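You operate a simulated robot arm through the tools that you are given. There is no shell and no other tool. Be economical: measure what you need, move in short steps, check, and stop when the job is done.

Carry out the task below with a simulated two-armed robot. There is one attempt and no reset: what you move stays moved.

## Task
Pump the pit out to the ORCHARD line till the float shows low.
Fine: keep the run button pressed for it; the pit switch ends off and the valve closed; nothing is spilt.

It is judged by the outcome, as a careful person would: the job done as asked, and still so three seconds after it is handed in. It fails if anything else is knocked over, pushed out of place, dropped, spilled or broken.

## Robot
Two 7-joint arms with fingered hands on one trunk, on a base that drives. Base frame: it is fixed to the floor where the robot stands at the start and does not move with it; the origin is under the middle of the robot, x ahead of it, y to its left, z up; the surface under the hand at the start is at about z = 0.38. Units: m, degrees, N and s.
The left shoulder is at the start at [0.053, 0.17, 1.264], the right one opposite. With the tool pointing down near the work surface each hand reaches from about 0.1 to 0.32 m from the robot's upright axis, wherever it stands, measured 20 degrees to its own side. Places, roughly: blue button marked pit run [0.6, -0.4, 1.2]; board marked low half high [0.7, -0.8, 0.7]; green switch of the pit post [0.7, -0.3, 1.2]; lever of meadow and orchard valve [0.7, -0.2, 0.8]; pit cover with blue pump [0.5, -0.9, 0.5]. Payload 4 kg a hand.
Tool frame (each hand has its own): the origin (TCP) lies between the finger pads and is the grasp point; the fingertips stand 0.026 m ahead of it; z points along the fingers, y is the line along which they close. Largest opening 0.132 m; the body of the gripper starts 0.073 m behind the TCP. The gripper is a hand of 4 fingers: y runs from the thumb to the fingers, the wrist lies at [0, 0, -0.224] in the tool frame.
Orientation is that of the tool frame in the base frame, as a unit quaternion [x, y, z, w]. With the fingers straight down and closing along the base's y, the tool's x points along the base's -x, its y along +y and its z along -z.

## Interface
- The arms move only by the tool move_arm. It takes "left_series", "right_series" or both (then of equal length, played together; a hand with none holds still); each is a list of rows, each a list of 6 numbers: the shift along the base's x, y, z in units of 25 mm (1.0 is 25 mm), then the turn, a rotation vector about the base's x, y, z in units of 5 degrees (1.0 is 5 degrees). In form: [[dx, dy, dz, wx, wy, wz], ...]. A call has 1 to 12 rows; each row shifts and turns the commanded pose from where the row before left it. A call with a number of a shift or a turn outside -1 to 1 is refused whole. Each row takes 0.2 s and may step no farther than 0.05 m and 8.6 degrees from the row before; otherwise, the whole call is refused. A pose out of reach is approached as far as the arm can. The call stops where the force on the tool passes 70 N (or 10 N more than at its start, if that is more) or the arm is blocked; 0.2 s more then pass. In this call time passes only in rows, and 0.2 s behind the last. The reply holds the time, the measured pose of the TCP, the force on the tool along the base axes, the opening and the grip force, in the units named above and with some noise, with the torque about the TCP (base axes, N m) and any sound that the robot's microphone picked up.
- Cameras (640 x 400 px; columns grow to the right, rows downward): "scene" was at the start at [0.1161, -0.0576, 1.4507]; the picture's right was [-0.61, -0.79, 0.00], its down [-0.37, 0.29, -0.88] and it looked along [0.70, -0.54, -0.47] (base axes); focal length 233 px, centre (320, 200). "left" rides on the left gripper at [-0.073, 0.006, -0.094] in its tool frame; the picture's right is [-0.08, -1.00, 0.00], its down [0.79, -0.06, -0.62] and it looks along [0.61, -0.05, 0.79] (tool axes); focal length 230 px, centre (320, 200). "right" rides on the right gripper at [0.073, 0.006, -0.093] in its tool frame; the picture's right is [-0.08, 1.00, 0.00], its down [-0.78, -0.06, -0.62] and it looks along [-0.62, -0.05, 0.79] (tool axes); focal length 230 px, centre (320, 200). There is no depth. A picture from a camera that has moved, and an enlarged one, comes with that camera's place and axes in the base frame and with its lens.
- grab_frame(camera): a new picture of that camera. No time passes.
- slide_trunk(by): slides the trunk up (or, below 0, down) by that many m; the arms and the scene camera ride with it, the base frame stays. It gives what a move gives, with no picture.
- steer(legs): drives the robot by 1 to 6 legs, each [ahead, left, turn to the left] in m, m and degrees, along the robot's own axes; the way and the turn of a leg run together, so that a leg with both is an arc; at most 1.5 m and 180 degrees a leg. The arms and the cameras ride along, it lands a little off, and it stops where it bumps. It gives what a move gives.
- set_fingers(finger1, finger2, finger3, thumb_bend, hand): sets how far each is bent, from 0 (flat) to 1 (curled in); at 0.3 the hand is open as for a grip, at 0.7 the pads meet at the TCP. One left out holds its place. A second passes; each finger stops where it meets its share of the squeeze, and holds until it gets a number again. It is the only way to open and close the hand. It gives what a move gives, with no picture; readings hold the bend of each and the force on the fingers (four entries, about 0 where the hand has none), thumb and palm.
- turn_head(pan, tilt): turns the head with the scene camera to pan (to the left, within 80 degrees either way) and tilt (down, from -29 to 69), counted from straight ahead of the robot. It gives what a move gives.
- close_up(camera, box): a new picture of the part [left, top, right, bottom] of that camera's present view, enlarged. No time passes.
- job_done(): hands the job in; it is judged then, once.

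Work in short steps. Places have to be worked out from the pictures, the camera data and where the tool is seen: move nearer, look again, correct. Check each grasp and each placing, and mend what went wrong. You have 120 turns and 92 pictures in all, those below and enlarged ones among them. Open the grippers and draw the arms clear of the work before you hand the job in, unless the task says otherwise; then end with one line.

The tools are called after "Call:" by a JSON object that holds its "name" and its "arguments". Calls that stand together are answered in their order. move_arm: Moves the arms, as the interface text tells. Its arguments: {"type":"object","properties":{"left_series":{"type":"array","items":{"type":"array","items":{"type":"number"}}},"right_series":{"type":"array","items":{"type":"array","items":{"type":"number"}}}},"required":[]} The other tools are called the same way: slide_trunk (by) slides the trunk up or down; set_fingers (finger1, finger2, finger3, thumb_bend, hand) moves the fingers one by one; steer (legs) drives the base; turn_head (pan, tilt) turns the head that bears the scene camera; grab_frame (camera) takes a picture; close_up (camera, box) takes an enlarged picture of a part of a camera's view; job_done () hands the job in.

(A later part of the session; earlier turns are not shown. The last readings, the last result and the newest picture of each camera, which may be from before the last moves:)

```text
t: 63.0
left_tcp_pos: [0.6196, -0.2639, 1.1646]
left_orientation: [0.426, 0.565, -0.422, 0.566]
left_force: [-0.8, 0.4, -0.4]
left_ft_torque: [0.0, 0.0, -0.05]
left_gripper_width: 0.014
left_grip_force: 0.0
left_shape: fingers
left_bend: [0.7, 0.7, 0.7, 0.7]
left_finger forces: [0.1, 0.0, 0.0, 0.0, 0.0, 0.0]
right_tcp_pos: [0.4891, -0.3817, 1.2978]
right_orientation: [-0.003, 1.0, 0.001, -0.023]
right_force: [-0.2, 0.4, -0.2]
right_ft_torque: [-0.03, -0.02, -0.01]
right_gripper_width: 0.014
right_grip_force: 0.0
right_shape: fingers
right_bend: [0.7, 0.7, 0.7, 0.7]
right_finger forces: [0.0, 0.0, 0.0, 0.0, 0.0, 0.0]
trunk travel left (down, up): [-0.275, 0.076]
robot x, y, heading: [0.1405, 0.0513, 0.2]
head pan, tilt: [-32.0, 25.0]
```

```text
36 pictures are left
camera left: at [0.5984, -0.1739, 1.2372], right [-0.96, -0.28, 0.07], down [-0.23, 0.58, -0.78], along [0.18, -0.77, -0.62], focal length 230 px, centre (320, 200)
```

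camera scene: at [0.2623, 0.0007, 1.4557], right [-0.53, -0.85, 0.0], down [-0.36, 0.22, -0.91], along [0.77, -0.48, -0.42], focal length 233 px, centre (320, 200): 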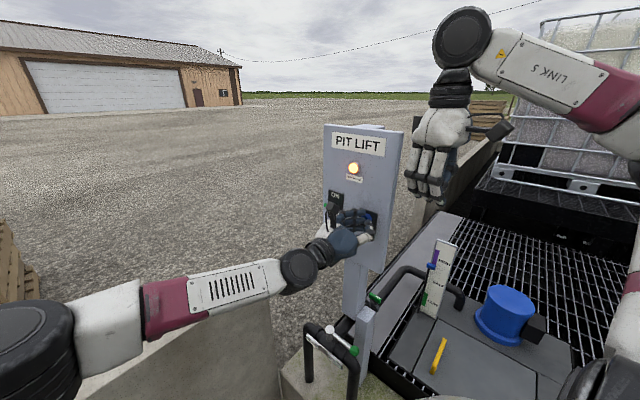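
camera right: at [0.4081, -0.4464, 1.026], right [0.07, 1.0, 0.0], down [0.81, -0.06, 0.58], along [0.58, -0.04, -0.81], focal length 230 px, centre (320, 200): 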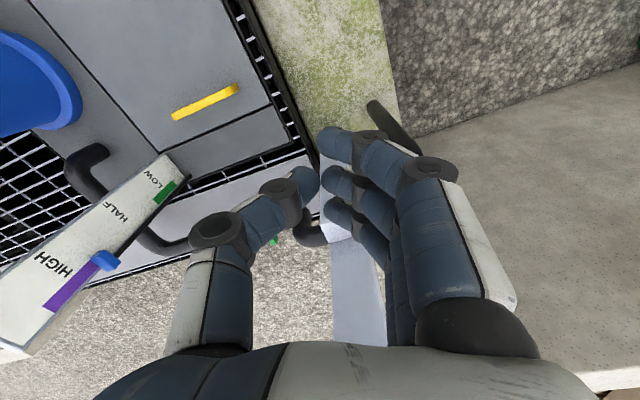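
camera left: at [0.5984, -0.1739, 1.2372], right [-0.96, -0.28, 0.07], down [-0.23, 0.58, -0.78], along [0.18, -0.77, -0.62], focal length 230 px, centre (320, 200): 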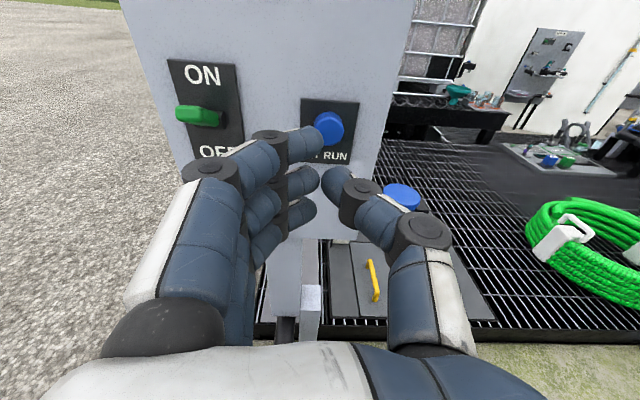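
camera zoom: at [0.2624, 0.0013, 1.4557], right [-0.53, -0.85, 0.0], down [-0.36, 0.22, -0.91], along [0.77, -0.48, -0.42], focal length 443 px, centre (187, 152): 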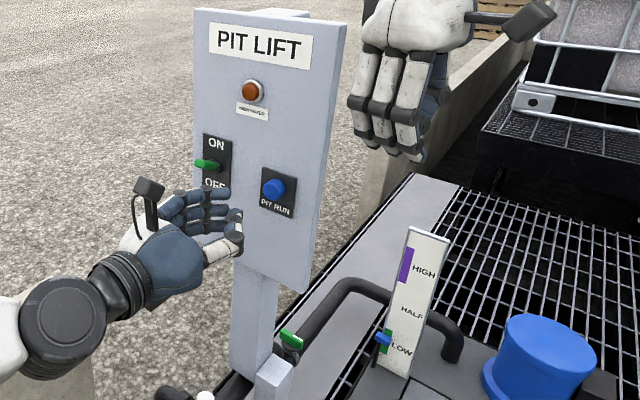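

The HIGH WATER lamp is out and the float is at LOW. For the switch, I raise the hand over the toggle to push it down with the lowest finger.

Call:
{"name": "move_arm", "arguments": {"left_series": [[0, 0.5, 1, 0, 0, 0], [0, 0.5, 1, 0, 0, 0], [0.5, 0, 1, 0, 0, 0], [1, 0, 0.7, 0, 0, 0], [1, 0, 0, 0, 0, 0], [1, -0.5, 0, 0, 0, 0], [0.5, -1, 0, 0, 0, 0], [0, -0.9, 0, 0, 0, 0]]}}

Call:
{"name": "close_up", "arguments": {"camera": "scene", "box": [300, 150, 380, 240]}}

Call:
{"name": "grab_frame", "arguments": {"camera": "left"}}

```text
t: 64.8
left_tcp_pos: [0.7171, -0.3009, 1.254]
left_orientation: [0.426, 0.566, -0.422, 0.566]
left_force: [-0.3, -0.1, 0.6]
left_ft_torque: [-0.01, -0.01, -0.01]
left_gripper_width: 0.014
left_grip_force: 0.0
left_shape: fingers
left_bend: [0.7, 0.7, 0.7, 0.7]
left_finger forces: [0.1, 0.0, 0.0, 0.0, 0.0, 0.0]
right_tcp_pos: [0.4892, -0.3835, 1.299]
right_orientation: [-0.003, 1.0, 0.002, -0.023]
right_force: [0.1, 0.0, 0.2]
right_ft_torque: [-0.02, 0.0, -0.04]
right_gripper_width: 0.0136
right_grip_force: 0.1
right_shape: fingers
right_bend: [0.7, 0.7, 0.7, 0.7]
right_finger forces: [0.0, 0.1, 0.0, 0.0, 0.2, 0.0]
trunk travel left (down, up): [-0.275, 0.076]
robot x, y, heading: [0.1384, 0.0502, -0.1]
head pan, tilt: [-32.0, 25.0]
```

```text
4.44 times, centred on (340, 195) of scene
camera zoom: at [0.2622, -0.0003, 1.4557], right [-0.53, -0.85, 0.0], down [-0.36, 0.22, -0.91], along [0.77, -0.48, -0.42], focal length 1034 px, centre (231, 222)
```

zoom: 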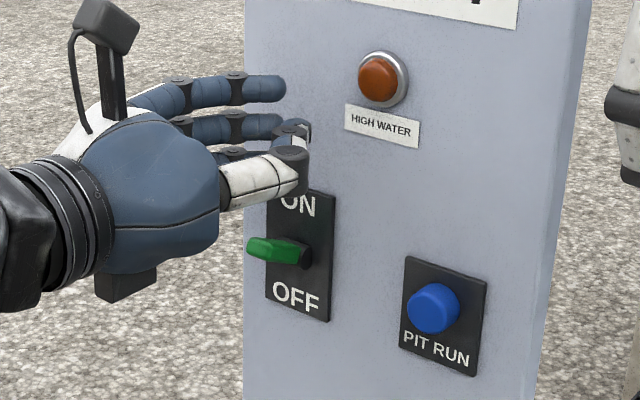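

```text
34 pictures are left
camera left: at [0.6969, -0.2111, 1.3277], right [-0.96, -0.28, 0.07], down [-0.23, 0.58, -0.78], along [0.18, -0.77, -0.62], focal length 230 px, centre (320, 200)
```

left: 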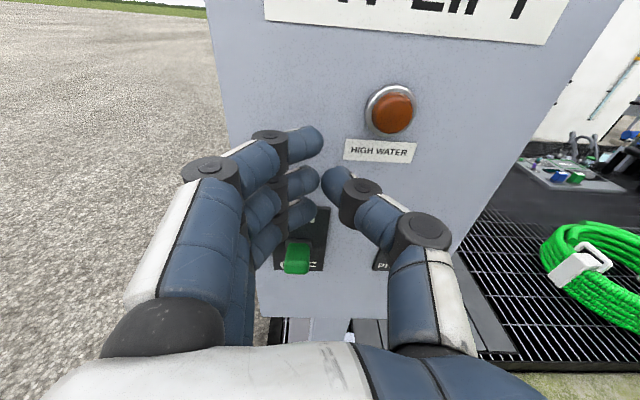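

The lowest finger is over the toggle tip. I move in 12 mm and push down.

Call:
{"name": "move_arm", "arguments": {"left_series": [[0.1, -0.5, 0, 0, 0, 0], [0, 0, -0.6, 0, 0, 0], [0, 0, -0.5, 0, 0, 0], [0, 0, -0.4, 0, 0, 0], [0, 0, -0.4, 0, 0, 0], [0, 0, -0.4, 0, 0, 0], [0, 0, -0.4, 0, 0, 0]]}}

Call:
{"name": "close_up", "arguments": {"camera": "scene", "box": [300, 150, 380, 240]}}

```text
t: 66.4
left_tcp_pos: [0.7194, -0.3117, 1.1888]
left_orientation: [0.426, 0.564, -0.423, 0.567]
left_force: [0.6, 1.8, 10.2]
left_ft_torque: [-0.17, -0.15, 0.03]
left_gripper_width: 0.0141
left_grip_force: 4.8
left_shape: fingers
left_bend: [0.7, 0.7, 0.7, 0.7]
left_finger forces: [0.0, 0.0, 9.6, 0.0, 0.0, 0.0]
right_tcp_pos: [0.4875, -0.382, 1.2981]
right_orientation: [-0.002, 1.0, 0.0, -0.023]
right_force: [-0.2, 0.1, -0.1]
right_ft_torque: [0.01, -0.02, 0.0]
right_gripper_width: 0.0137
right_grip_force: 0.0
right_shape: fingers
right_bend: [0.7, 0.7, 0.7, 0.7]
right_finger forces: [0.0, 0.0, 0.0, 0.0, 0.0, 0.1]
trunk travel left (down, up): [-0.275, 0.076]
robot x, y, heading: [0.1398, 0.0488, -0.1]
head pan, tilt: [-32.0, 25.0]
```

```text
4.44 times, centred on (340, 195) of scene
camera zoom: at [0.2611, 0.0015, 1.456], right [-0.53, -0.85, 0.0], down [-0.36, 0.22, -0.91], along [0.77, -0.48, -0.42], focal length 1034 px, centre (231, 222)
```

zoom: 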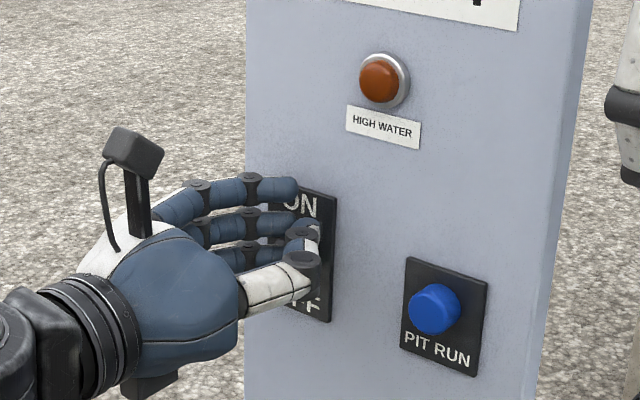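

Contact is at 10 N and pushing down. I continue a bit further, then lift and back off to view.

Call:
{"name": "move_arm", "arguments": {"left_series": [[0, 0, -0.4, 0, 0, 0], [0, 0, -0.4, 0, 0, 0], [0, 0, -0.3, 0, 0, 0]]}}

Call:
{"name": "close_up", "arguments": {"camera": "scene", "box": [300, 150, 380, 240]}}

```text
t: 67.0
left_tcp_pos: [0.7237, -0.3074, 1.1868]
left_orientation: [0.42, 0.56, -0.424, 0.574]
left_force: [-0.8, 14.6, 32.2]
left_ft_torque: [-0.33, -0.14, 0.01]
left_gripper_width: 0.0139
left_grip_force: 17.4
left_shape: fingers
left_bend: [0.7, 0.7, 0.74, 0.7]
left_finger forces: [0.0, 0.0, 35.1, 0.0, 0.1, 0.0]
right_tcp_pos: [0.491, -0.3805, 1.2983]
right_orientation: [-0.004, 1.0, 0.001, -0.023]
right_force: [1.0, 0.4, 0.8]
right_ft_torque: [0.01, 0.07, 0.02]
right_gripper_width: 0.0139
right_grip_force: 0.0
right_shape: fingers
right_bend: [0.7, 0.7, 0.7, 0.7]
right_finger forces: [0.0, 0.0, 0.0, 0.0, 0.0, 0.0]
trunk travel left (down, up): [-0.275, 0.076]
robot x, y, heading: [0.14, 0.0516, 0.4]
head pan, tilt: [-32.0, 25.0]
stopped in row 3 (left hand): the force on the tool passed its limit at 75 N (the readings are from after the stop); the commanded pose is now the measured one
```

```text
4.44 times, centred on (340, 195) of scene
camera zoom: at [0.2627, 0.0035, 1.4555], right [-0.53, -0.85, 0.0], down [-0.36, 0.22, -0.91], along [0.77, -0.48, -0.42], focal length 1034 px, centre (231, 222)
```

zoom: 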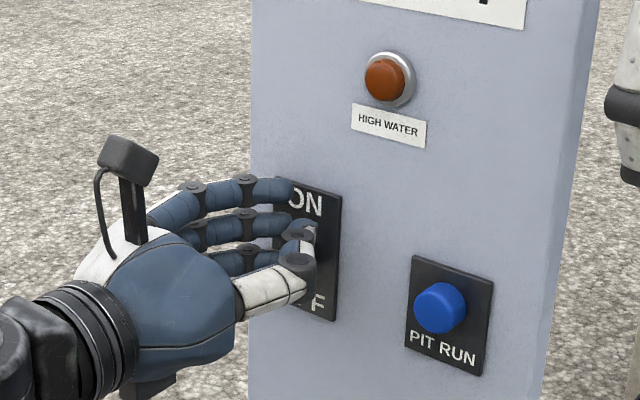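

The force went high, so the toggle may be at its stop. I lift and back off to look.

Call:
{"name": "move_arm", "arguments": {"left_series": [[0, 0, 0.5, 0, 0, 0], [-0.3, 0.8, 0.5, 0, 0, 0], [-0.3, 0.9, 0.5, 0, 0, 0], [-0.3, 0.9, 0, 0, 0, 0]]}}

Call:
{"name": "grab_frame", "arguments": {"camera": "left"}}

Call:
{"name": "close_up", "arguments": {"camera": "scene", "box": [300, 150, 380, 240]}}

```text
t: 68.0
left_tcp_pos: [0.7004, -0.2463, 1.2165]
left_orientation: [0.422, 0.562, -0.423, 0.571]
left_force: [-0.4, 0.2, 0.2]
left_ft_torque: [0.0, 0.03, -0.03]
left_gripper_width: 0.014
left_grip_force: 0.0
left_shape: fingers
left_bend: [0.7, 0.7, 0.7, 0.7]
left_finger forces: [0.1, 0.0, 0.0, 0.0, 0.0, 0.0]
right_tcp_pos: [0.4898, -0.3826, 1.2996]
right_orientation: [-0.003, 1.0, 0.001, -0.024]
right_force: [1.1, -0.4, -0.7]
right_ft_torque: [-0.05, -0.01, 0.0]
right_gripper_width: 0.0136
right_grip_force: 0.1
right_shape: fingers
right_bend: [0.7, 0.7, 0.7, 0.7]
right_finger forces: [0.0, 0.0, 0.1, 0.0, 0.0, 0.1]
trunk travel left (down, up): [-0.275, 0.076]
robot x, y, heading: [0.1387, 0.0503, 0.2]
head pan, tilt: [-32.0, 25.0]
```

```text
31 pictures are left
camera left: at [0.6786, -0.155, 1.2889], right [-0.96, -0.28, 0.07], down [-0.22, 0.57, -0.79], along [0.18, -0.77, -0.61], focal length 230 px, centre (320, 200)
```

left: 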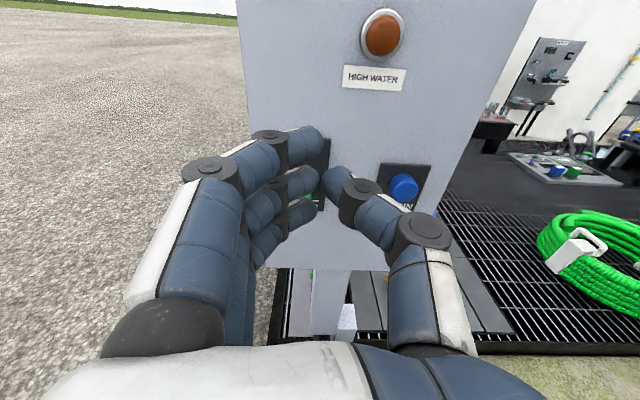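

```text
4.44 times, centred on (340, 195) of scene
camera zoom: at [0.2621, 0.0019, 1.4557], right [-0.53, -0.85, 0.0], down [-0.36, 0.22, -0.91], along [0.77, -0.48, -0.42], focal length 1034 px, centre (231, 222)
```

zoom: 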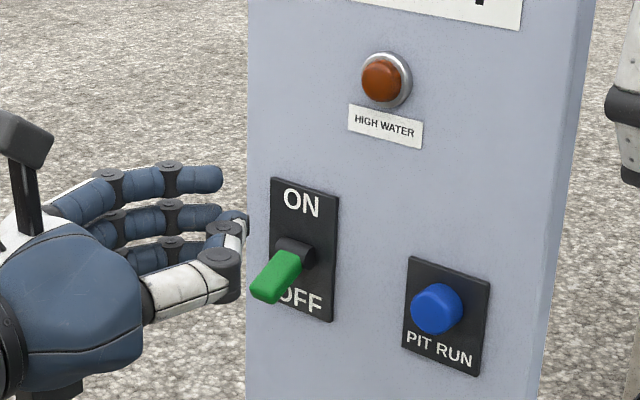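

The toggle is back at OFF as it was at first. Now the valve: I withdraw the left hand to the left, and lower the right hand beside the post, tilting it so the wrist stays back from the panel.

Call:
{"name": "move_arm", "arguments": {"left_series": [[0, 1, 0, 0, 0, 0], [0, 1, 0, 0, 0, 0], [0, 1, 0, 0, 0, 0], [-0.3, 1, 0, 0, 0, 0], [-0.3, 1, 0, 0, 0, 0], [-0.3, 1, 0, 0, 0, 0], [-0.3, 1, 0, 0, 0, 0], [-0.3, 1, 0, 0, 0, 0], [-0.3, 1, 0, 0, 0, 0], [0, 0, 0, 0, 0, 0], [0, 0, 0, 0, 0, 0], [0, 0, 0, 0, 0, 0]], "right_series": [[-0.8, 0, 0, 0, 0, 0], [-0.6, 0, -0.8, 0, -0.5, 0], [0, 0, -1, 0, -0.6, 0], [0, 0, -1, 0, -0.6, 0], [0, 0, -1, 0, -0.6, 0], [0, 0, -1, 0, -0.6, 0], [0, 0, -1, 0, -0.6, 0], [0, 0, -1, 0, -0.6, 0], [0, 0, -1, 0, -0.6, 0], [0, 0, -1, 0, -0.6, 0], [0, 0, -1, 0, -0.6, 0], [0, 0, -1, 0, 0, 0]]}}

Call:
{"name": "grab_frame", "arguments": {"camera": "right"}}

Call:
{"name": "grab_frame", "arguments": {"camera": "scene"}}

```text
t: 70.6
left_tcp_pos: [0.6547, -0.0237, 1.2176]
left_orientation: [0.424, 0.561, -0.425, 0.571]
left_force: [0.4, 0.3, -0.2]
left_ft_torque: [-0.01, 0.02, -0.04]
left_gripper_width: 0.014
left_grip_force: 0.1
left_shape: fingers
left_bend: [0.7, 0.7, 0.7, 0.7]
left_finger forces: [0.0, 0.0, 0.1, 0.0, 0.0, 0.1]
right_tcp_pos: [0.4787, -0.3769, 1.0207]
right_orientation: [-0.004, 0.972, 0.0, 0.233]
right_force: [-0.9, -0.2, 0.4]
right_ft_torque: [-0.01, -0.01, -0.02]
right_gripper_width: 0.0139
right_grip_force: 0.1
right_shape: fingers
right_bend: [0.7, 0.7, 0.7, 0.7]
right_finger forces: [0.1, 0.0, 0.0, 0.1, 0.0, 0.0]
right hand out of reach, approached as far as the arm can: row 1, 2, 11
trunk travel left (down, up): [-0.275, 0.076]
robot x, y, heading: [0.1378, 0.05, 0.3]
head pan, tilt: [-32.0, 25.0]
```

```text
29 pictures are left
camera right: at [0.3724, -0.3721, 1.0699], right [0.06, 1.0, 0.03], down [0.42, -0.06, 0.91], along [0.9, -0.04, -0.42], focal length 230 px, centre (320, 200)
```

right: 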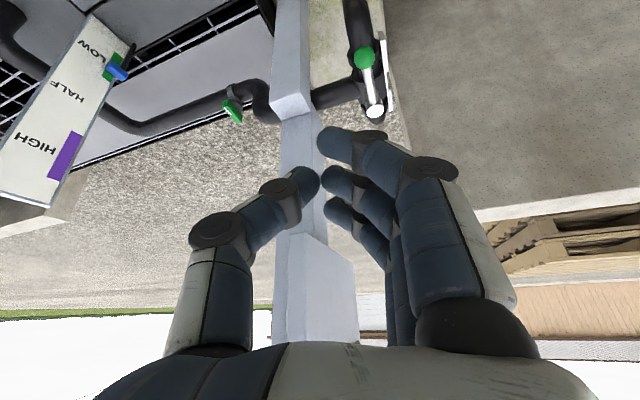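

```text
28 pictures are left
camera scene: at [0.2624, 0.0005, 1.4557], right [-0.53, -0.85, 0.0], down [-0.36, 0.22, -0.91], along [0.77, -0.48, -0.42], focal length 233 px, centre (320, 200)
```

scene: 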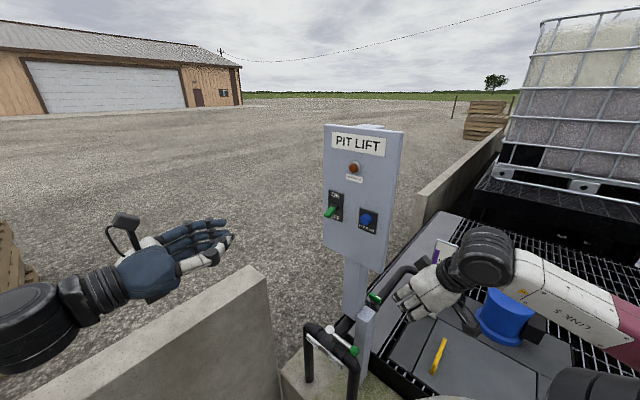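

I measure the ball at [0.577, -0.312] with the post about 6 cm beyond it. I open the right hand so the thumb and fingers can straddle the lever, and bring it above the ball.

Call:
{"name": "set_fingers", "arguments": {"hand": "right", "finger1": 0.35, "finger2": 0.35, "finger3": 0.35, "thumb_bend": 0.5}}

Call:
{"name": "move_arm", "arguments": {"right_series": [[0, 0.6, -1, 0, 0, 0], [0, 0.6, -1, 0, 0, 0], [0, 0.6, -1, 0, 0, 0], [0, 0.6, -1, 0, 0, 0], [0, 0.5, -1, 0, 0, 0], [0, 0, -1, 0, 0, 0], [0, 0, -0.6, 0, 0, 0]]}}

Call:
{"name": "grab_frame", "arguments": {"camera": "right"}}

```text
t: 71.6
left_tcp_pos: [0.656, -0.0226, 1.2176]
left_orientation: [0.423, 0.561, -0.424, 0.571]
left_force: [0.1, 0.1, -0.5]
left_ft_torque: [0.02, 0.01, 0.0]
left_gripper_width: 0.014
left_grip_force: 0.1
left_shape: fingers
left_bend: [0.7, 0.7, 0.7, 0.7]
left_finger forces: [0.0, 0.0, 0.0, 0.1, 0.0, 0.0]
right_tcp_pos: [0.48, -0.3768, 1.0212]
right_orientation: [-0.003, 0.973, 0.0, 0.231]
right_force: [0.4, 0.9, 0.7]
right_ft_torque: [-0.01, -0.01, 0.04]
right_gripper_width: 0.0947
right_grip_force: 0.0
right_shape: fingers
right_bend: [0.35, 0.35, 0.35, 0.5]
right_finger forces: [0.1, 0.1, 0.1, 0.1, 0.1, 0.0]
trunk travel left (down, up): [-0.275, 0.076]
robot x, y, heading: [0.1405, 0.0481, 0.2]
head pan, tilt: [-32.0, 25.0]
```

```text
t: 73.2
left_tcp_pos: [0.6556, -0.023, 1.2179]
left_orientation: [0.423, 0.561, -0.424, 0.571]
left_force: [-0.3, 0.2, 0.2]
left_ft_torque: [-0.01, -0.02, 0.0]
left_gripper_width: 0.014
left_grip_force: 0.1
left_shape: fingers
left_bend: [0.7, 0.7, 0.7, 0.7]
left_finger forces: [0.1, 0.1, 0.0, 0.1, 0.0, 0.0]
right_tcp_pos: [0.4817, -0.3065, 0.8556]
right_orientation: [-0.003, 0.972, 0.0, 0.233]
right_force: [-0.3, 0.0, -0.1]
right_ft_torque: [0.01, 0.0, 0.0]
right_gripper_width: 0.0949
right_grip_force: 0.1
right_shape: fingers
right_bend: [0.35, 0.35, 0.35, 0.5]
right_finger forces: [0.1, 0.1, 0.1, 0.0, 0.0, 0.0]
right hand out of reach, approached as far as the arm can: row 2
trunk travel left (down, up): [-0.275, 0.076]
robot x, y, heading: [0.1381, 0.0504, 0.4]
head pan, tilt: [-32.0, 25.0]
```

```text
27 pictures are left
camera right: at [0.3748, -0.3027, 0.9042], right [0.06, 1.0, 0.03], down [0.42, -0.06, 0.9], along [0.9, -0.04, -0.42], focal length 230 px, centre (320, 200)
```

right: 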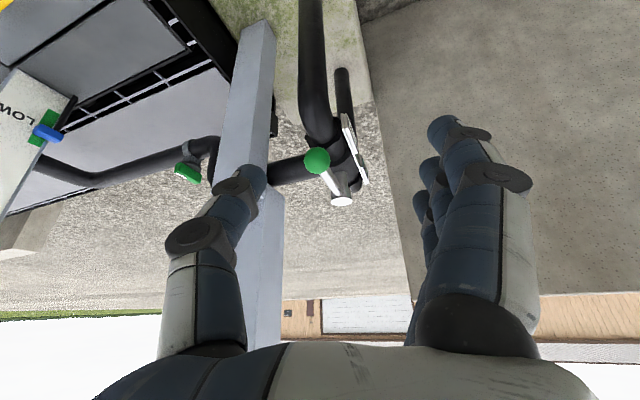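

The thumb will pass on the post side of the ball. I move forward over it, shift 8 mm toward the post, start down, and then look.

Call:
{"name": "move_arm", "arguments": {"right_series": [[0.95, -0.1, 0, 0, 0, 0], [0.95, -0.1, 0, 0, 0, 0], [0.95, -0.1, 0, 0, 0, 0], [0.9, 0, 0, 0, 0, 0], [0, 0, -0.8, 0, 0, 0], [0, 0, -0.8, 0, 0, 0]]}}

Call:
{"name": "grab_frame", "arguments": {"camera": "right"}}

Call:
{"name": "close_up", "arguments": {"camera": "scene", "box": [280, 280, 420, 400]}}

```text
t: 74.6
left_tcp_pos: [0.6552, -0.0223, 1.2168]
left_orientation: [0.424, 0.561, -0.424, 0.571]
left_force: [0.2, 0.2, -0.3]
left_ft_torque: [-0.03, -0.03, 0.0]
left_gripper_width: 0.0139
left_grip_force: 0.0
left_shape: fingers
left_bend: [0.7, 0.7, 0.7, 0.7]
left_finger forces: [0.0, 0.0, 0.0, 0.1, 0.0, 0.0]
right_tcp_pos: [0.5728, -0.3161, 0.81]
right_orientation: [-0.004, 0.973, 0.0, 0.232]
right_force: [0.1, 0.3, 0.5]
right_ft_torque: [-0.04, -0.04, 0.01]
right_gripper_width: 0.0948
right_grip_force: 0.0
right_shape: fingers
right_bend: [0.35, 0.35, 0.35, 0.5]
right_finger forces: [0.0, 0.0, 0.0, 0.1, 0.0, 0.0]
right hand out of reach, approached as far as the arm can: row 4
trunk travel left (down, up): [-0.275, 0.076]
robot x, y, heading: [0.1406, 0.0489, 0.1]
head pan, tilt: [-32.0, 25.0]
```

```text
26 pictures are left
camera right: at [0.4651, -0.3118, 0.86], right [0.06, 1.0, 0.03], down [0.42, -0.06, 0.9], along [0.9, -0.04, -0.43], focal length 230 px, centre (320, 200)
```

right: 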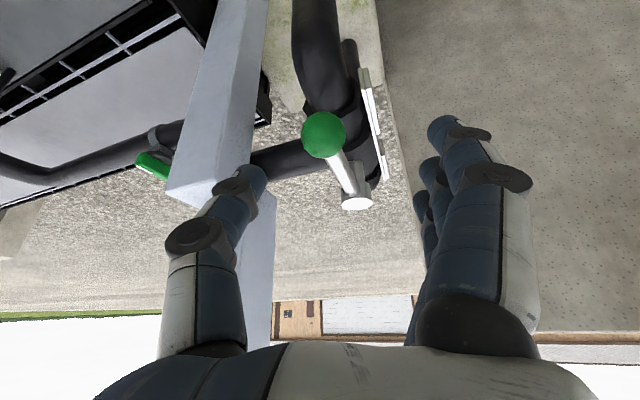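

```text
3.33 times, centred on (350, 340) of scene
camera zoom: at [0.2623, 0.0008, 1.4557], right [-0.53, -0.85, 0.0], down [-0.36, 0.22, -0.91], along [0.77, -0.48, -0.42], focal length 776 px, centre (220, -267)
```

zoom: 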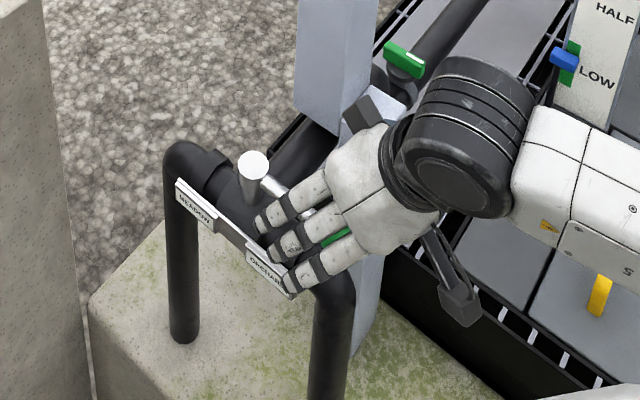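

The thumb is beside the ball on the post side with about 1 cm clearance. I go down to lever height, then draw the lever in +y.

Call:
{"name": "move_arm", "arguments": {"right_series": [[0, 0, -0.9, 0, 0, 0], [0, 0, -0.9, 0, 0, 0], [0, 0.5, 0, 0, 0, 0], [0, 0.5, 0, 0, 0, 0]]}}

Call:
{"name": "grab_frame", "arguments": {"camera": "right"}}

```text
t: 75.6
left_tcp_pos: [0.6555, -0.0229, 1.2177]
left_orientation: [0.423, 0.562, -0.424, 0.571]
left_force: [0.6, 0.8, 0.4]
left_ft_torque: [0.01, 0.03, 0.02]
left_gripper_width: 0.014
left_grip_force: 0.1
left_shape: fingers
left_bend: [0.7, 0.7, 0.7, 0.7]
left_finger forces: [0.2, 0.0, 0.0, 0.0, 0.0, 0.0]
right_tcp_pos: [0.5724, -0.2899, 0.7657]
right_orientation: [-0.004, 0.973, 0.0, 0.232]
right_force: [-1.1, 0.2, 0.0]
right_ft_torque: [-0.03, -0.02, -0.02]
right_gripper_width: 0.0955
right_grip_force: 0.6
right_shape: fingers
right_bend: [0.35, 0.35, 0.35, 0.5]
right_finger forces: [0.1, 0.1, 0.0, 0.0, 1.0, 0.0]
trunk travel left (down, up): [-0.275, 0.076]
robot x, y, heading: [0.1387, 0.0496, 0.3]
head pan, tilt: [-32.0, 25.0]
```

```text
24 pictures are left
camera right: at [0.4658, -0.2858, 0.8146], right [0.06, 1.0, 0.03], down [0.42, -0.06, 0.9], along [0.9, -0.04, -0.43], focal length 230 px, centre (320, 200)
```

right: 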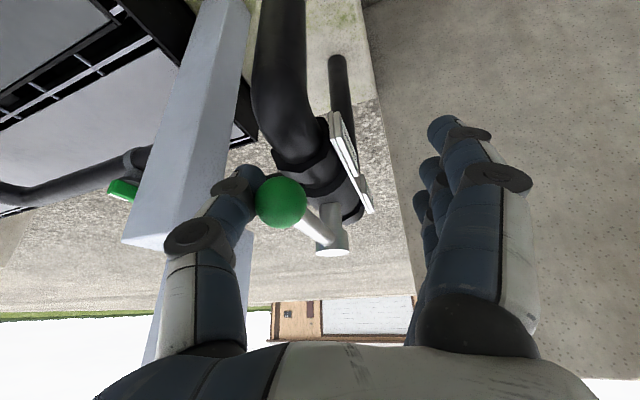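

The thumb is on the ball. I push along the arc, first +y by about 65 mm, then look.

Call:
{"name": "move_arm", "arguments": {"right_series": [[0, 0.5, 0, 0, 0, 0], [0, 0.5, 0, 0, 0, 0], [0, 0.5, 0, 0, 0, 0], [0, 0.5, 0, 0, 0, 0], [0.1, 0.5, 0, 0, 0, 0]]}}

Call:
{"name": "grab_frame", "arguments": {"camera": "right"}}

```text
t: 76.8
left_tcp_pos: [0.6557, -0.0216, 1.2177]
left_orientation: [0.423, 0.561, -0.424, 0.571]
left_force: [-0.6, 0.2, 0.0]
left_ft_torque: [0.0, 0.01, 0.01]
left_gripper_width: 0.0139
left_grip_force: 0.1
left_shape: fingers
left_bend: [0.7, 0.7, 0.7, 0.7]
left_finger forces: [0.1, 0.0, 0.0, 0.0, 0.0, 0.1]
right_tcp_pos: [0.5582, -0.2367, 0.7663]
right_orientation: [-0.003, 0.973, 0.0, 0.232]
right_force: [-0.4, -0.4, 0.5]
right_ft_torque: [-0.03, -0.03, -0.02]
right_gripper_width: 0.096
right_grip_force: 0.2
right_shape: fingers
right_bend: [0.35, 0.35, 0.35, 0.5]
right_finger forces: [0.1, 0.0, 0.0, 0.0, 0.4, 0.0]
right hand out of reach, approached as far as the arm can: row 2, 3, 4, 5
trunk travel left (down, up): [-0.275, 0.076]
robot x, y, heading: [0.1438, 0.0522, 0.5]
head pan, tilt: [-32.0, 25.0]
```

```text
23 pictures are left
camera right: at [0.4504, -0.2328, 0.8155], right [0.06, 1.0, 0.03], down [0.42, -0.06, 0.91], along [0.9, -0.04, -0.42], focal length 230 px, centre (320, 200)
```

right: 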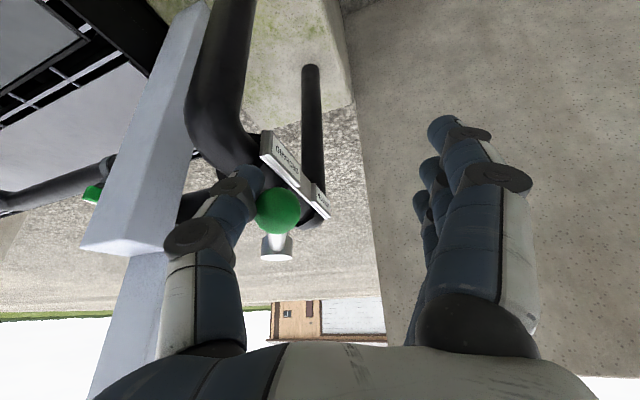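

The lever is at about 30° from ORCHARD, but the tilted arm is cramped. I straighten the hand to vertical, keeping the tips in place.

Call:
{"name": "move_arm", "arguments": {"right_series": [[0.1, 0, 0, 0, 1, 0], [0.1, 0, 0, 0, 1, 0], [0.1, 0, 0, 0, 1, 0], [0.1, 0, 0, 0, 1, 0], [0.1, 0, 0, 0, 1, 0]]}}

Call:
{"name": "grab_frame", "arguments": {"camera": "right"}}

```text
t: 78.0
left_tcp_pos: [0.6562, -0.0223, 1.2174]
left_orientation: [0.423, 0.561, -0.424, 0.571]
left_force: [0.2, 0.4, -0.4]
left_ft_torque: [0.03, 0.02, 0.03]
left_gripper_width: 0.0143
left_grip_force: 0.1
left_shape: fingers
left_bend: [0.7, 0.7, 0.7, 0.7]
left_finger forces: [0.1, 0.0, 0.0, 0.0, 0.0, 0.0]
right_tcp_pos: [0.4769, -0.2722, 0.7642]
right_orientation: [-0.004, 1.0, 0.002, 0.015]
right_force: [-0.5, -0.5, -0.5]
right_ft_torque: [0.0, -0.01, 0.02]
right_gripper_width: 0.0957
right_grip_force: 0.2
right_shape: fingers
right_bend: [0.35, 0.35, 0.35, 0.5]
right_finger forces: [0.0, 0.0, 0.0, 0.1, 0.0, 0.0]
right hand out of reach, approached as far as the arm can: row 1, 2, 3, 4, 5
trunk travel left (down, up): [-0.275, 0.076]
robot x, y, heading: [0.1389, 0.0528, 0.2]
head pan, tilt: [-32.0, 25.0]
```

```text
22 pictures are left
camera right: at [0.4016, -0.268, 0.8539], right [0.07, 1.0, 0.01], down [0.77, -0.06, 0.64], along [0.64, -0.04, -0.77], focal length 230 px, centre (320, 200)
```

right: 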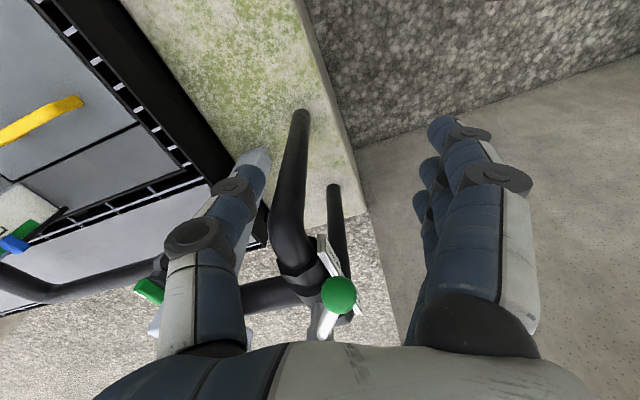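

The arm is joint-limited at this height. With the trunk lowered it reached easily before, so I raise the hand clear first and then lower the trunk.

Call:
{"name": "move_arm", "arguments": {"right_series": [[-0.2, 0, 1, 0, 0, 0], [0, 0, 1, 0, 0, 0], [0, 0, 1, 0, 0, 0], [0, 0, 1, 0, 0, 0], [0, 0, 1, 0, 0, 0], [0, 0, 1, 0, 0, 0], [0, 0, 1, 0, 0, 0], [0, 0, 1, 0, 0, 0], [0, 0, 1, 0, 0, 0], [0, 0, 1, 0, 0, 0]]}}

Call:
{"name": "slide_trunk", "arguments": {"by": -0.22}}

Call:
{"name": "grab_frame", "arguments": {"camera": "scene"}}

```text
t: 80.2
left_tcp_pos: [0.6556, -0.0223, 1.2178]
left_orientation: [0.423, 0.561, -0.424, 0.571]
left_force: [0.3, 0.4, -0.1]
left_ft_torque: [-0.02, 0.02, 0.0]
left_gripper_width: 0.0139
left_grip_force: 0.1
left_shape: fingers
left_bend: [0.7, 0.7, 0.7, 0.7]
left_finger forces: [0.0, 0.1, 0.0, 0.0, 0.0, 0.0]
right_tcp_pos: [0.439, -0.2941, 0.9996]
right_orientation: [-0.002, 1.0, 0.003, 0.014]
right_force: [0.2, 0.9, -0.3]
right_ft_torque: [0.01, -0.05, 0.01]
right_gripper_width: 0.0956
right_grip_force: 0.1
right_shape: fingers
right_bend: [0.35, 0.35, 0.35, 0.5]
right_finger forces: [0.0, 0.1, 0.1, 0.1, 0.1, 0.0]
right hand out of reach, approached as far as the arm can: row 3, 4, 5, 6, 7, 8, 9, 10
trunk travel left (down, up): [-0.275, 0.076]
robot x, y, heading: [0.1396, 0.0518, 0.3]
head pan, tilt: [-32.0, 25.0]
```

```text
t: 82.6
left_tcp_pos: [0.6537, -0.0221, 0.9986]
left_orientation: [0.424, 0.56, -0.424, 0.572]
left_force: [-0.3, 0.4, -0.5]
left_ft_torque: [0.0, -0.02, 0.02]
left_gripper_width: 0.014
left_grip_force: 0.1
left_shape: fingers
left_bend: [0.7, 0.7, 0.7, 0.7]
left_finger forces: [0.0, 0.0, 0.1, 0.0, 0.0, 0.0]
right_tcp_pos: [0.4079, -0.2963, 0.6886]
right_orientation: [-0.002, 0.974, 0.002, -0.225]
right_force: [0.3, -0.1, 0.1]
right_ft_torque: [-0.01, 0.02, 0.01]
right_gripper_width: 0.0953
right_grip_force: 0.1
right_shape: fingers
right_bend: [0.35, 0.35, 0.35, 0.5]
right_finger forces: [0.1, 0.1, 0.0, 0.1, 0.0, 0.0]
trunk travel left (down, up): [-0.055, 0.296]
robot x, y, heading: [0.1395, 0.052, 0.2]
head pan, tilt: [-32.0, 25.0]
```

```text
21 pictures are left
camera scene: at [0.434, 0.0012, 1.2171], right [-0.53, -0.85, 0.0], down [-0.36, 0.22, -0.91], along [0.77, -0.48, -0.42], focal length 233 px, centre (320, 200)
```

scene: 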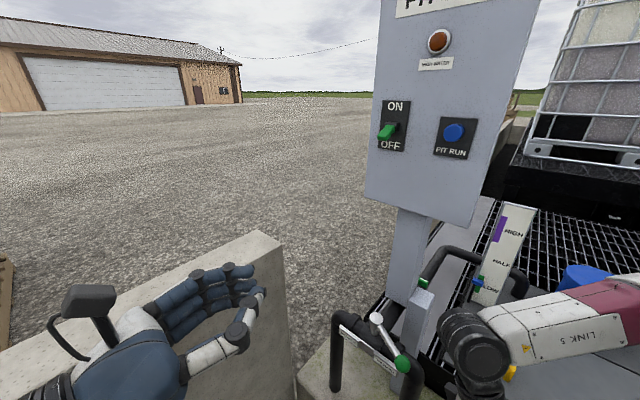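

Now I stand too close for this trunk height. I back the robot to its original spot, where the lever was easy to reach, and look.

Call:
{"name": "steer", "arguments": {"legs": [[-0.14, -0.05, 0]]}}

Call:
{"name": "move_arm", "arguments": {"right_series": [[0, 0, 1, 0, -1, 0], [0, 0.3, 1, 0, -1, 0], [0, 0.3, 1, 0, -1, 0], [0, 0.3, 1, 0, -1, 0], [0, 0.3, 1, 0, -1, 0], [0, 0.3, 0.4, 0, 0, 0]]}}

Call:
{"name": "grab_frame", "arguments": {"camera": "right"}}

```text
t: 83.9
left_tcp_pos: [0.5202, -0.0741, 0.9979]
left_orientation: [0.423, 0.562, -0.423, 0.572]
left_force: [0.5, -0.3, 0.6]
left_ft_torque: [0.01, -0.01, -0.02]
left_gripper_width: 0.0138
left_grip_force: 0.0
left_shape: fingers
left_bend: [0.7, 0.7, 0.7, 0.7]
left_finger forces: [0.0, 0.0, 0.1, 0.0, 0.0, 0.0]
right_tcp_pos: [0.274, -0.3461, 0.688]
right_orientation: [-0.003, 0.974, 0.002, -0.226]
right_force: [-0.5, -0.3, -0.2]
right_ft_torque: [-0.05, -0.01, -0.02]
right_gripper_width: 0.0955
right_grip_force: 0.0
right_shape: fingers
right_bend: [0.35, 0.35, 0.35, 0.5]
right_finger forces: [0.1, 0.1, 0.0, 0.1, 0.0, 0.0]
trunk travel left (down, up): [-0.055, 0.296]
robot x, y, heading: [0.0099, 0.0007, 0.3]
head pan, tilt: [-32.0, 25.0]
```

```text
t: 85.3
left_tcp_pos: [0.52, -0.0726, 0.9964]
left_orientation: [0.423, 0.561, -0.424, 0.571]
left_force: [0.3, 0.0, 0.0]
left_ft_torque: [-0.01, -0.04, 0.02]
left_gripper_width: 0.0141
left_grip_force: 0.1
left_shape: fingers
left_bend: [0.7, 0.7, 0.7, 0.7]
left_finger forces: [0.0, 0.0, 0.1, 0.0, 0.1, 0.0]
right_tcp_pos: [0.3923, -0.3861, 0.774]
right_orientation: [-0.002, 1.0, 0.002, -0.01]
right_force: [0.4, 0.2, 0.2]
right_ft_torque: [-0.03, 0.03, 0.0]
right_gripper_width: 0.0951
right_grip_force: 0.1
right_shape: fingers
right_bend: [0.35, 0.35, 0.35, 0.5]
right_finger forces: [0.0, 0.0, 0.0, 0.0, 0.0, 0.0]
right hand out of reach, approached as far as the arm can: row 1, 2, 3, 4, 5, 6
trunk travel left (down, up): [-0.055, 0.296]
robot x, y, heading: [0.0067, 0.0004, 0.1]
head pan, tilt: [-32.0, 25.0]
```

```text
20 pictures are left
camera right: at [0.3208, -0.3816, 0.8688], right [0.07, 1.0, 0.0], down [0.8, -0.06, 0.6], along [0.6, -0.04, -0.8], focal length 230 px, centre (320, 200)
```

right: 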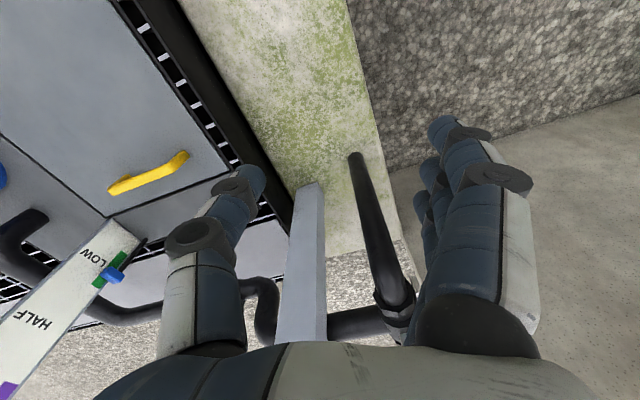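

The hand is vertical again at the original spot. I raise it and centre it on the ball's y before going forward.

Call:
{"name": "move_arm", "arguments": {"right_series": [[0, 0, 1, 0, 0, 0], [0.2, 0.5, 1, 0, 0, 0], [0.5, 0.8, 1, 0, 0, 0], [0.8, 0.9, 0.5, 0, 0, 0], [0.8, 0.9, 0, 0, 0, 0], [0.8, 0.9, 0, 0, 0, 0], [0.8, 0.5, 0, 0, 0, 0], [0.8, 0, 0, 0, 0, 0]]}}

Call:
{"name": "grab_frame", "arguments": {"camera": "right"}}

```text
t: 87.1
left_tcp_pos: [0.5219, -0.0726, 0.9966]
left_orientation: [0.424, 0.561, -0.425, 0.571]
left_force: [0.5, -0.1, 0.0]
left_ft_torque: [0.0, 0.0, -0.03]
left_gripper_width: 0.0143
left_grip_force: 0.1
left_shape: fingers
left_bend: [0.7, 0.7, 0.7, 0.7]
left_finger forces: [0.1, 0.0, 0.0, 0.0, 0.1, 0.0]
right_tcp_pos: [0.5129, -0.2743, 0.8594]
right_orientation: [-0.003, 1.0, 0.001, -0.01]
right_force: [0.4, -0.1, 0.2]
right_ft_torque: [-0.01, 0.0, 0.05]
right_gripper_width: 0.0952
right_grip_force: 0.0
right_shape: fingers
right_bend: [0.35, 0.35, 0.35, 0.5]
right_finger forces: [0.0, 0.0, 0.0, 0.0, 0.1, 0.0]
right hand out of reach, approached as far as the arm can: row 2
trunk travel left (down, up): [-0.055, 0.296]
robot x, y, heading: [0.0048, 0.0015, 0.1]
head pan, tilt: [-32.0, 25.0]
```

```text
19 pictures are left
camera right: at [0.4419, -0.2698, 0.9538], right [0.07, 1.0, 0.0], down [0.8, -0.06, 0.6], along [0.6, -0.04, -0.8], focal length 230 px, centre (320, 200)
```

right: 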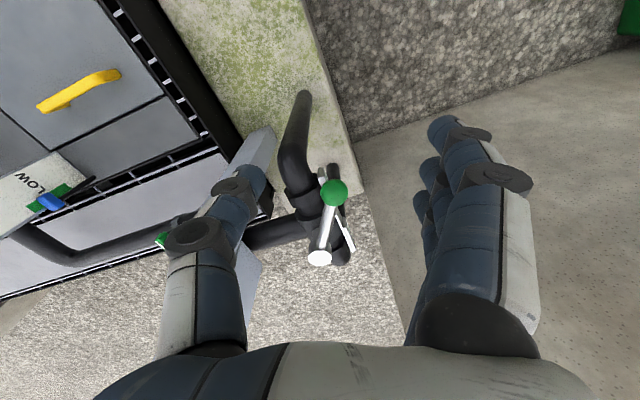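

The ball is at [0.575, -0.264] as left. I go forward and down so the thumb sits behind the rod, then push along the arc to about 130°.

Call:
{"name": "move_arm", "arguments": {"right_series": [[1, 0, 0, 0, 0, 0], [1, 0, 0, 0, 0, 0], [0.9, 0, 0, 0, 0, 0], [0, 0, -1, 0, 0, 0], [0, 0, -1, 0, 0, 0], [0, 0, -1, 0, 0, 0], [0, 0, -0.8, 0, 0, 0]]}}

Call:
{"name": "move_arm", "arguments": {"right_series": [[0, 0.6, 0, 0, 0, 0], [0, 0.6, 0, 0, 0, 0], [0.1, 0.6, 0, 0, 0, 0], [0.3, 0.6, 0, 0, 0, 0], [0.4, 0.6, 0, 0, 0, 0]]}}

Call:
{"name": "grab_frame", "arguments": {"camera": "right"}}

```text
t: 88.7
left_tcp_pos: [0.5207, -0.0729, 0.9971]
left_orientation: [0.423, 0.561, -0.424, 0.571]
left_force: [-0.4, 0.0, -0.8]
left_ft_torque: [0.01, 0.05, 0.02]
left_gripper_width: 0.0142
left_grip_force: 0.0
left_shape: fingers
left_bend: [0.7, 0.7, 0.7, 0.7]
left_finger forces: [0.0, 0.0, 0.0, 0.1, 0.0, 0.0]
right_tcp_pos: [0.5849, -0.2752, 0.7673]
right_orientation: [-0.003, 1.0, 0.001, -0.01]
right_force: [-0.8, 0.7, 0.6]
right_ft_torque: [-0.02, -0.04, 0.01]
right_gripper_width: 0.0951
right_grip_force: 0.0
right_shape: fingers
right_bend: [0.35, 0.35, 0.35, 0.5]
right_finger forces: [0.0, 0.0, 0.0, 0.1, 0.0, 0.0]
trunk travel left (down, up): [-0.055, 0.296]
robot x, y, heading: [0.0082, 0.0015, -0.1]
head pan, tilt: [-32.0, 25.0]
```

```text
t: 89.9
left_tcp_pos: [0.5198, -0.072, 0.9972]
left_orientation: [0.423, 0.562, -0.424, 0.571]
left_force: [-0.3, 0.0, -0.6]
left_ft_torque: [-0.01, 0.02, 0.0]
left_gripper_width: 0.0143
left_grip_force: 0.0
left_shape: fingers
left_bend: [0.7, 0.7, 0.7, 0.7]
left_finger forces: [0.0, 0.0, 0.1, 0.0, 0.1, 0.0]
right_tcp_pos: [0.6062, -0.2003, 0.7665]
right_orientation: [-0.002, 1.0, 0.0, -0.009]
right_force: [-1.1, 0.2, -0.5]
right_ft_torque: [-0.01, 0.01, -0.01]
right_gripper_width: 0.096
right_grip_force: 0.0
right_shape: fingers
right_bend: [0.35, 0.35, 0.35, 0.5]
right_finger forces: [0.0, 0.0, 0.0, 0.1, 0.4, 0.0]
trunk travel left (down, up): [-0.055, 0.296]
robot x, y, heading: [0.0078, 0.0027, 0.1]
head pan, tilt: [-32.0, 25.0]
```

```text
18 pictures are left
camera right: at [0.5342, -0.1955, 0.8604], right [0.07, 1.0, 0.0], down [0.8, -0.06, 0.6], along [0.6, -0.04, -0.8], focal length 230 px, centre (320, 200)
```

right: 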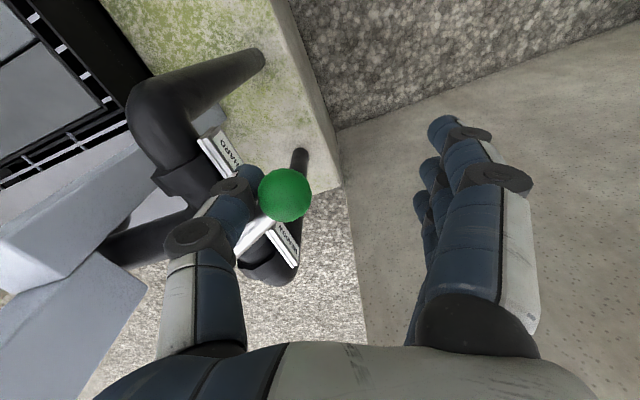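

The lever is at about 136°; the mid position is about 108.6°. I continue in small steps.

Call:
{"name": "move_arm", "arguments": {"right_series": [[0.25, 0.35, 0, 0, 0, 0], [0.3, 0.3, 0, 0, 0, 0], [0.35, 0.25, 0, 0, 0, 0]]}}

Call:
{"name": "grab_frame", "arguments": {"camera": "right"}}

```text
t: 90.7
left_tcp_pos: [0.5201, -0.0713, 0.9966]
left_orientation: [0.424, 0.56, -0.425, 0.57]
left_force: [0.9, 0.4, -0.2]
left_ft_torque: [0.01, 0.0, 0.01]
left_gripper_width: 0.0142
left_grip_force: 0.0
left_shape: fingers
left_bend: [0.7, 0.7, 0.7, 0.7]
left_finger forces: [0.0, 0.0, 0.0, 0.0, 0.1, 0.0]
right_tcp_pos: [0.6271, -0.1771, 0.7664]
right_orientation: [-0.002, 1.0, 0.001, -0.01]
right_force: [-0.7, 0.1, 0.2]
right_ft_torque: [0.02, 0.01, 0.05]
right_gripper_width: 0.0959
right_grip_force: 0.0
right_shape: fingers
right_bend: [0.35, 0.35, 0.35, 0.5]
right_finger forces: [0.0, 0.1, 0.1, 0.1, 0.0, 0.0]
trunk travel left (down, up): [-0.055, 0.296]
robot x, y, heading: [0.0007, 0.0029, 0.2]
head pan, tilt: [-32.0, 25.0]
```

```text
17 pictures are left
camera right: at [0.5569, -0.173, 0.8597], right [0.07, 1.0, 0.0], down [0.8, -0.06, 0.6], along [0.6, -0.04, -0.8], focal length 230 px, centre (320, 200)
```

right: 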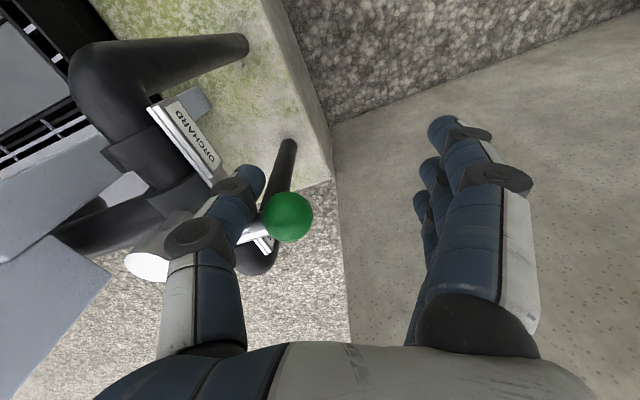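

The ball is back at [0.639, -0.197], its original mid position. I ease off and lift straight up, then view the lever.

Call:
{"name": "move_arm", "arguments": {"right_series": [[-0.4, 0, 0, 0, 0, 0], [0, 0, 1, 0, 0, 0], [0, 0, 1, 0, 0, 0], [0, 0, 1, 0, 0, 0], [-0.5, 0, 1, 0, 0, 0], [-1, 0, 1, 0, 0, 0], [-1, 0, 1, 0, 0, 0], [-1, 0, 0, 0, 0, 0], [-1, 0, 0, 0, 0, 0], [-1, 0, 0, 0, 0, 0], [-1, 0, 0, 0, 0, 0], [-1, 0, 0, 0, 0, 0]]}}

Call:
{"name": "grab_frame", "arguments": {"camera": "right"}}

Call:
{"name": "grab_frame", "arguments": {"camera": "scene"}}

```text
t: 93.3
left_tcp_pos: [0.5213, -0.0734, 0.9974]
left_orientation: [0.424, 0.56, -0.425, 0.571]
left_force: [0.6, -0.2, 0.6]
left_ft_torque: [-0.04, 0.0, -0.03]
left_gripper_width: 0.014
left_grip_force: 0.0
left_shape: fingers
left_bend: [0.7, 0.7, 0.7, 0.7]
left_finger forces: [0.0, 0.0, 0.0, 0.0, 0.1, 0.0]
right_tcp_pos: [0.429, -0.1788, 0.9167]
right_orientation: [-0.002, 1.0, 0.002, -0.01]
right_force: [0.0, 0.2, 0.1]
right_ft_torque: [0.03, -0.01, -0.01]
right_gripper_width: 0.0956
right_grip_force: 0.1
right_shape: fingers
right_bend: [0.35, 0.35, 0.35, 0.5]
right_finger forces: [0.0, 0.1, 0.1, 0.0, 0.0, 0.0]
trunk travel left (down, up): [-0.055, 0.296]
robot x, y, heading: [0.0055, 0.0007, 0.2]
head pan, tilt: [-32.0, 25.0]
```

```text
16 pictures are left
camera right: at [0.3582, -0.1744, 1.0106], right [0.07, 1.0, 0.0], down [0.8, -0.06, 0.6], along [0.6, -0.04, -0.8], focal length 230 px, centre (320, 200)
```

right: 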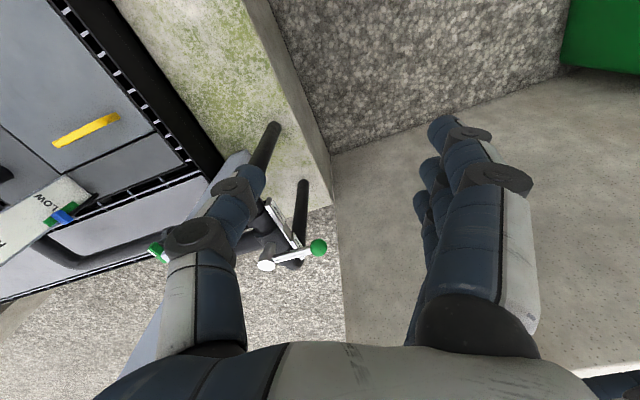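

```text
15 pictures are left
camera scene: at [0.3003, -0.049, 1.2168], right [-0.53, -0.85, 0.0], down [-0.36, 0.22, -0.91], along [0.77, -0.48, -0.42], focal length 233 px, centre (320, 200)
```

scene: 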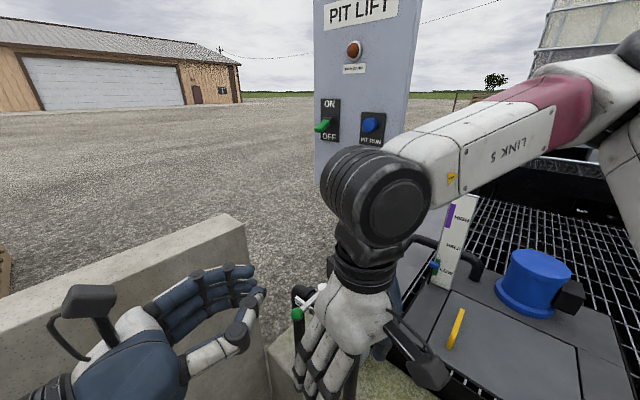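

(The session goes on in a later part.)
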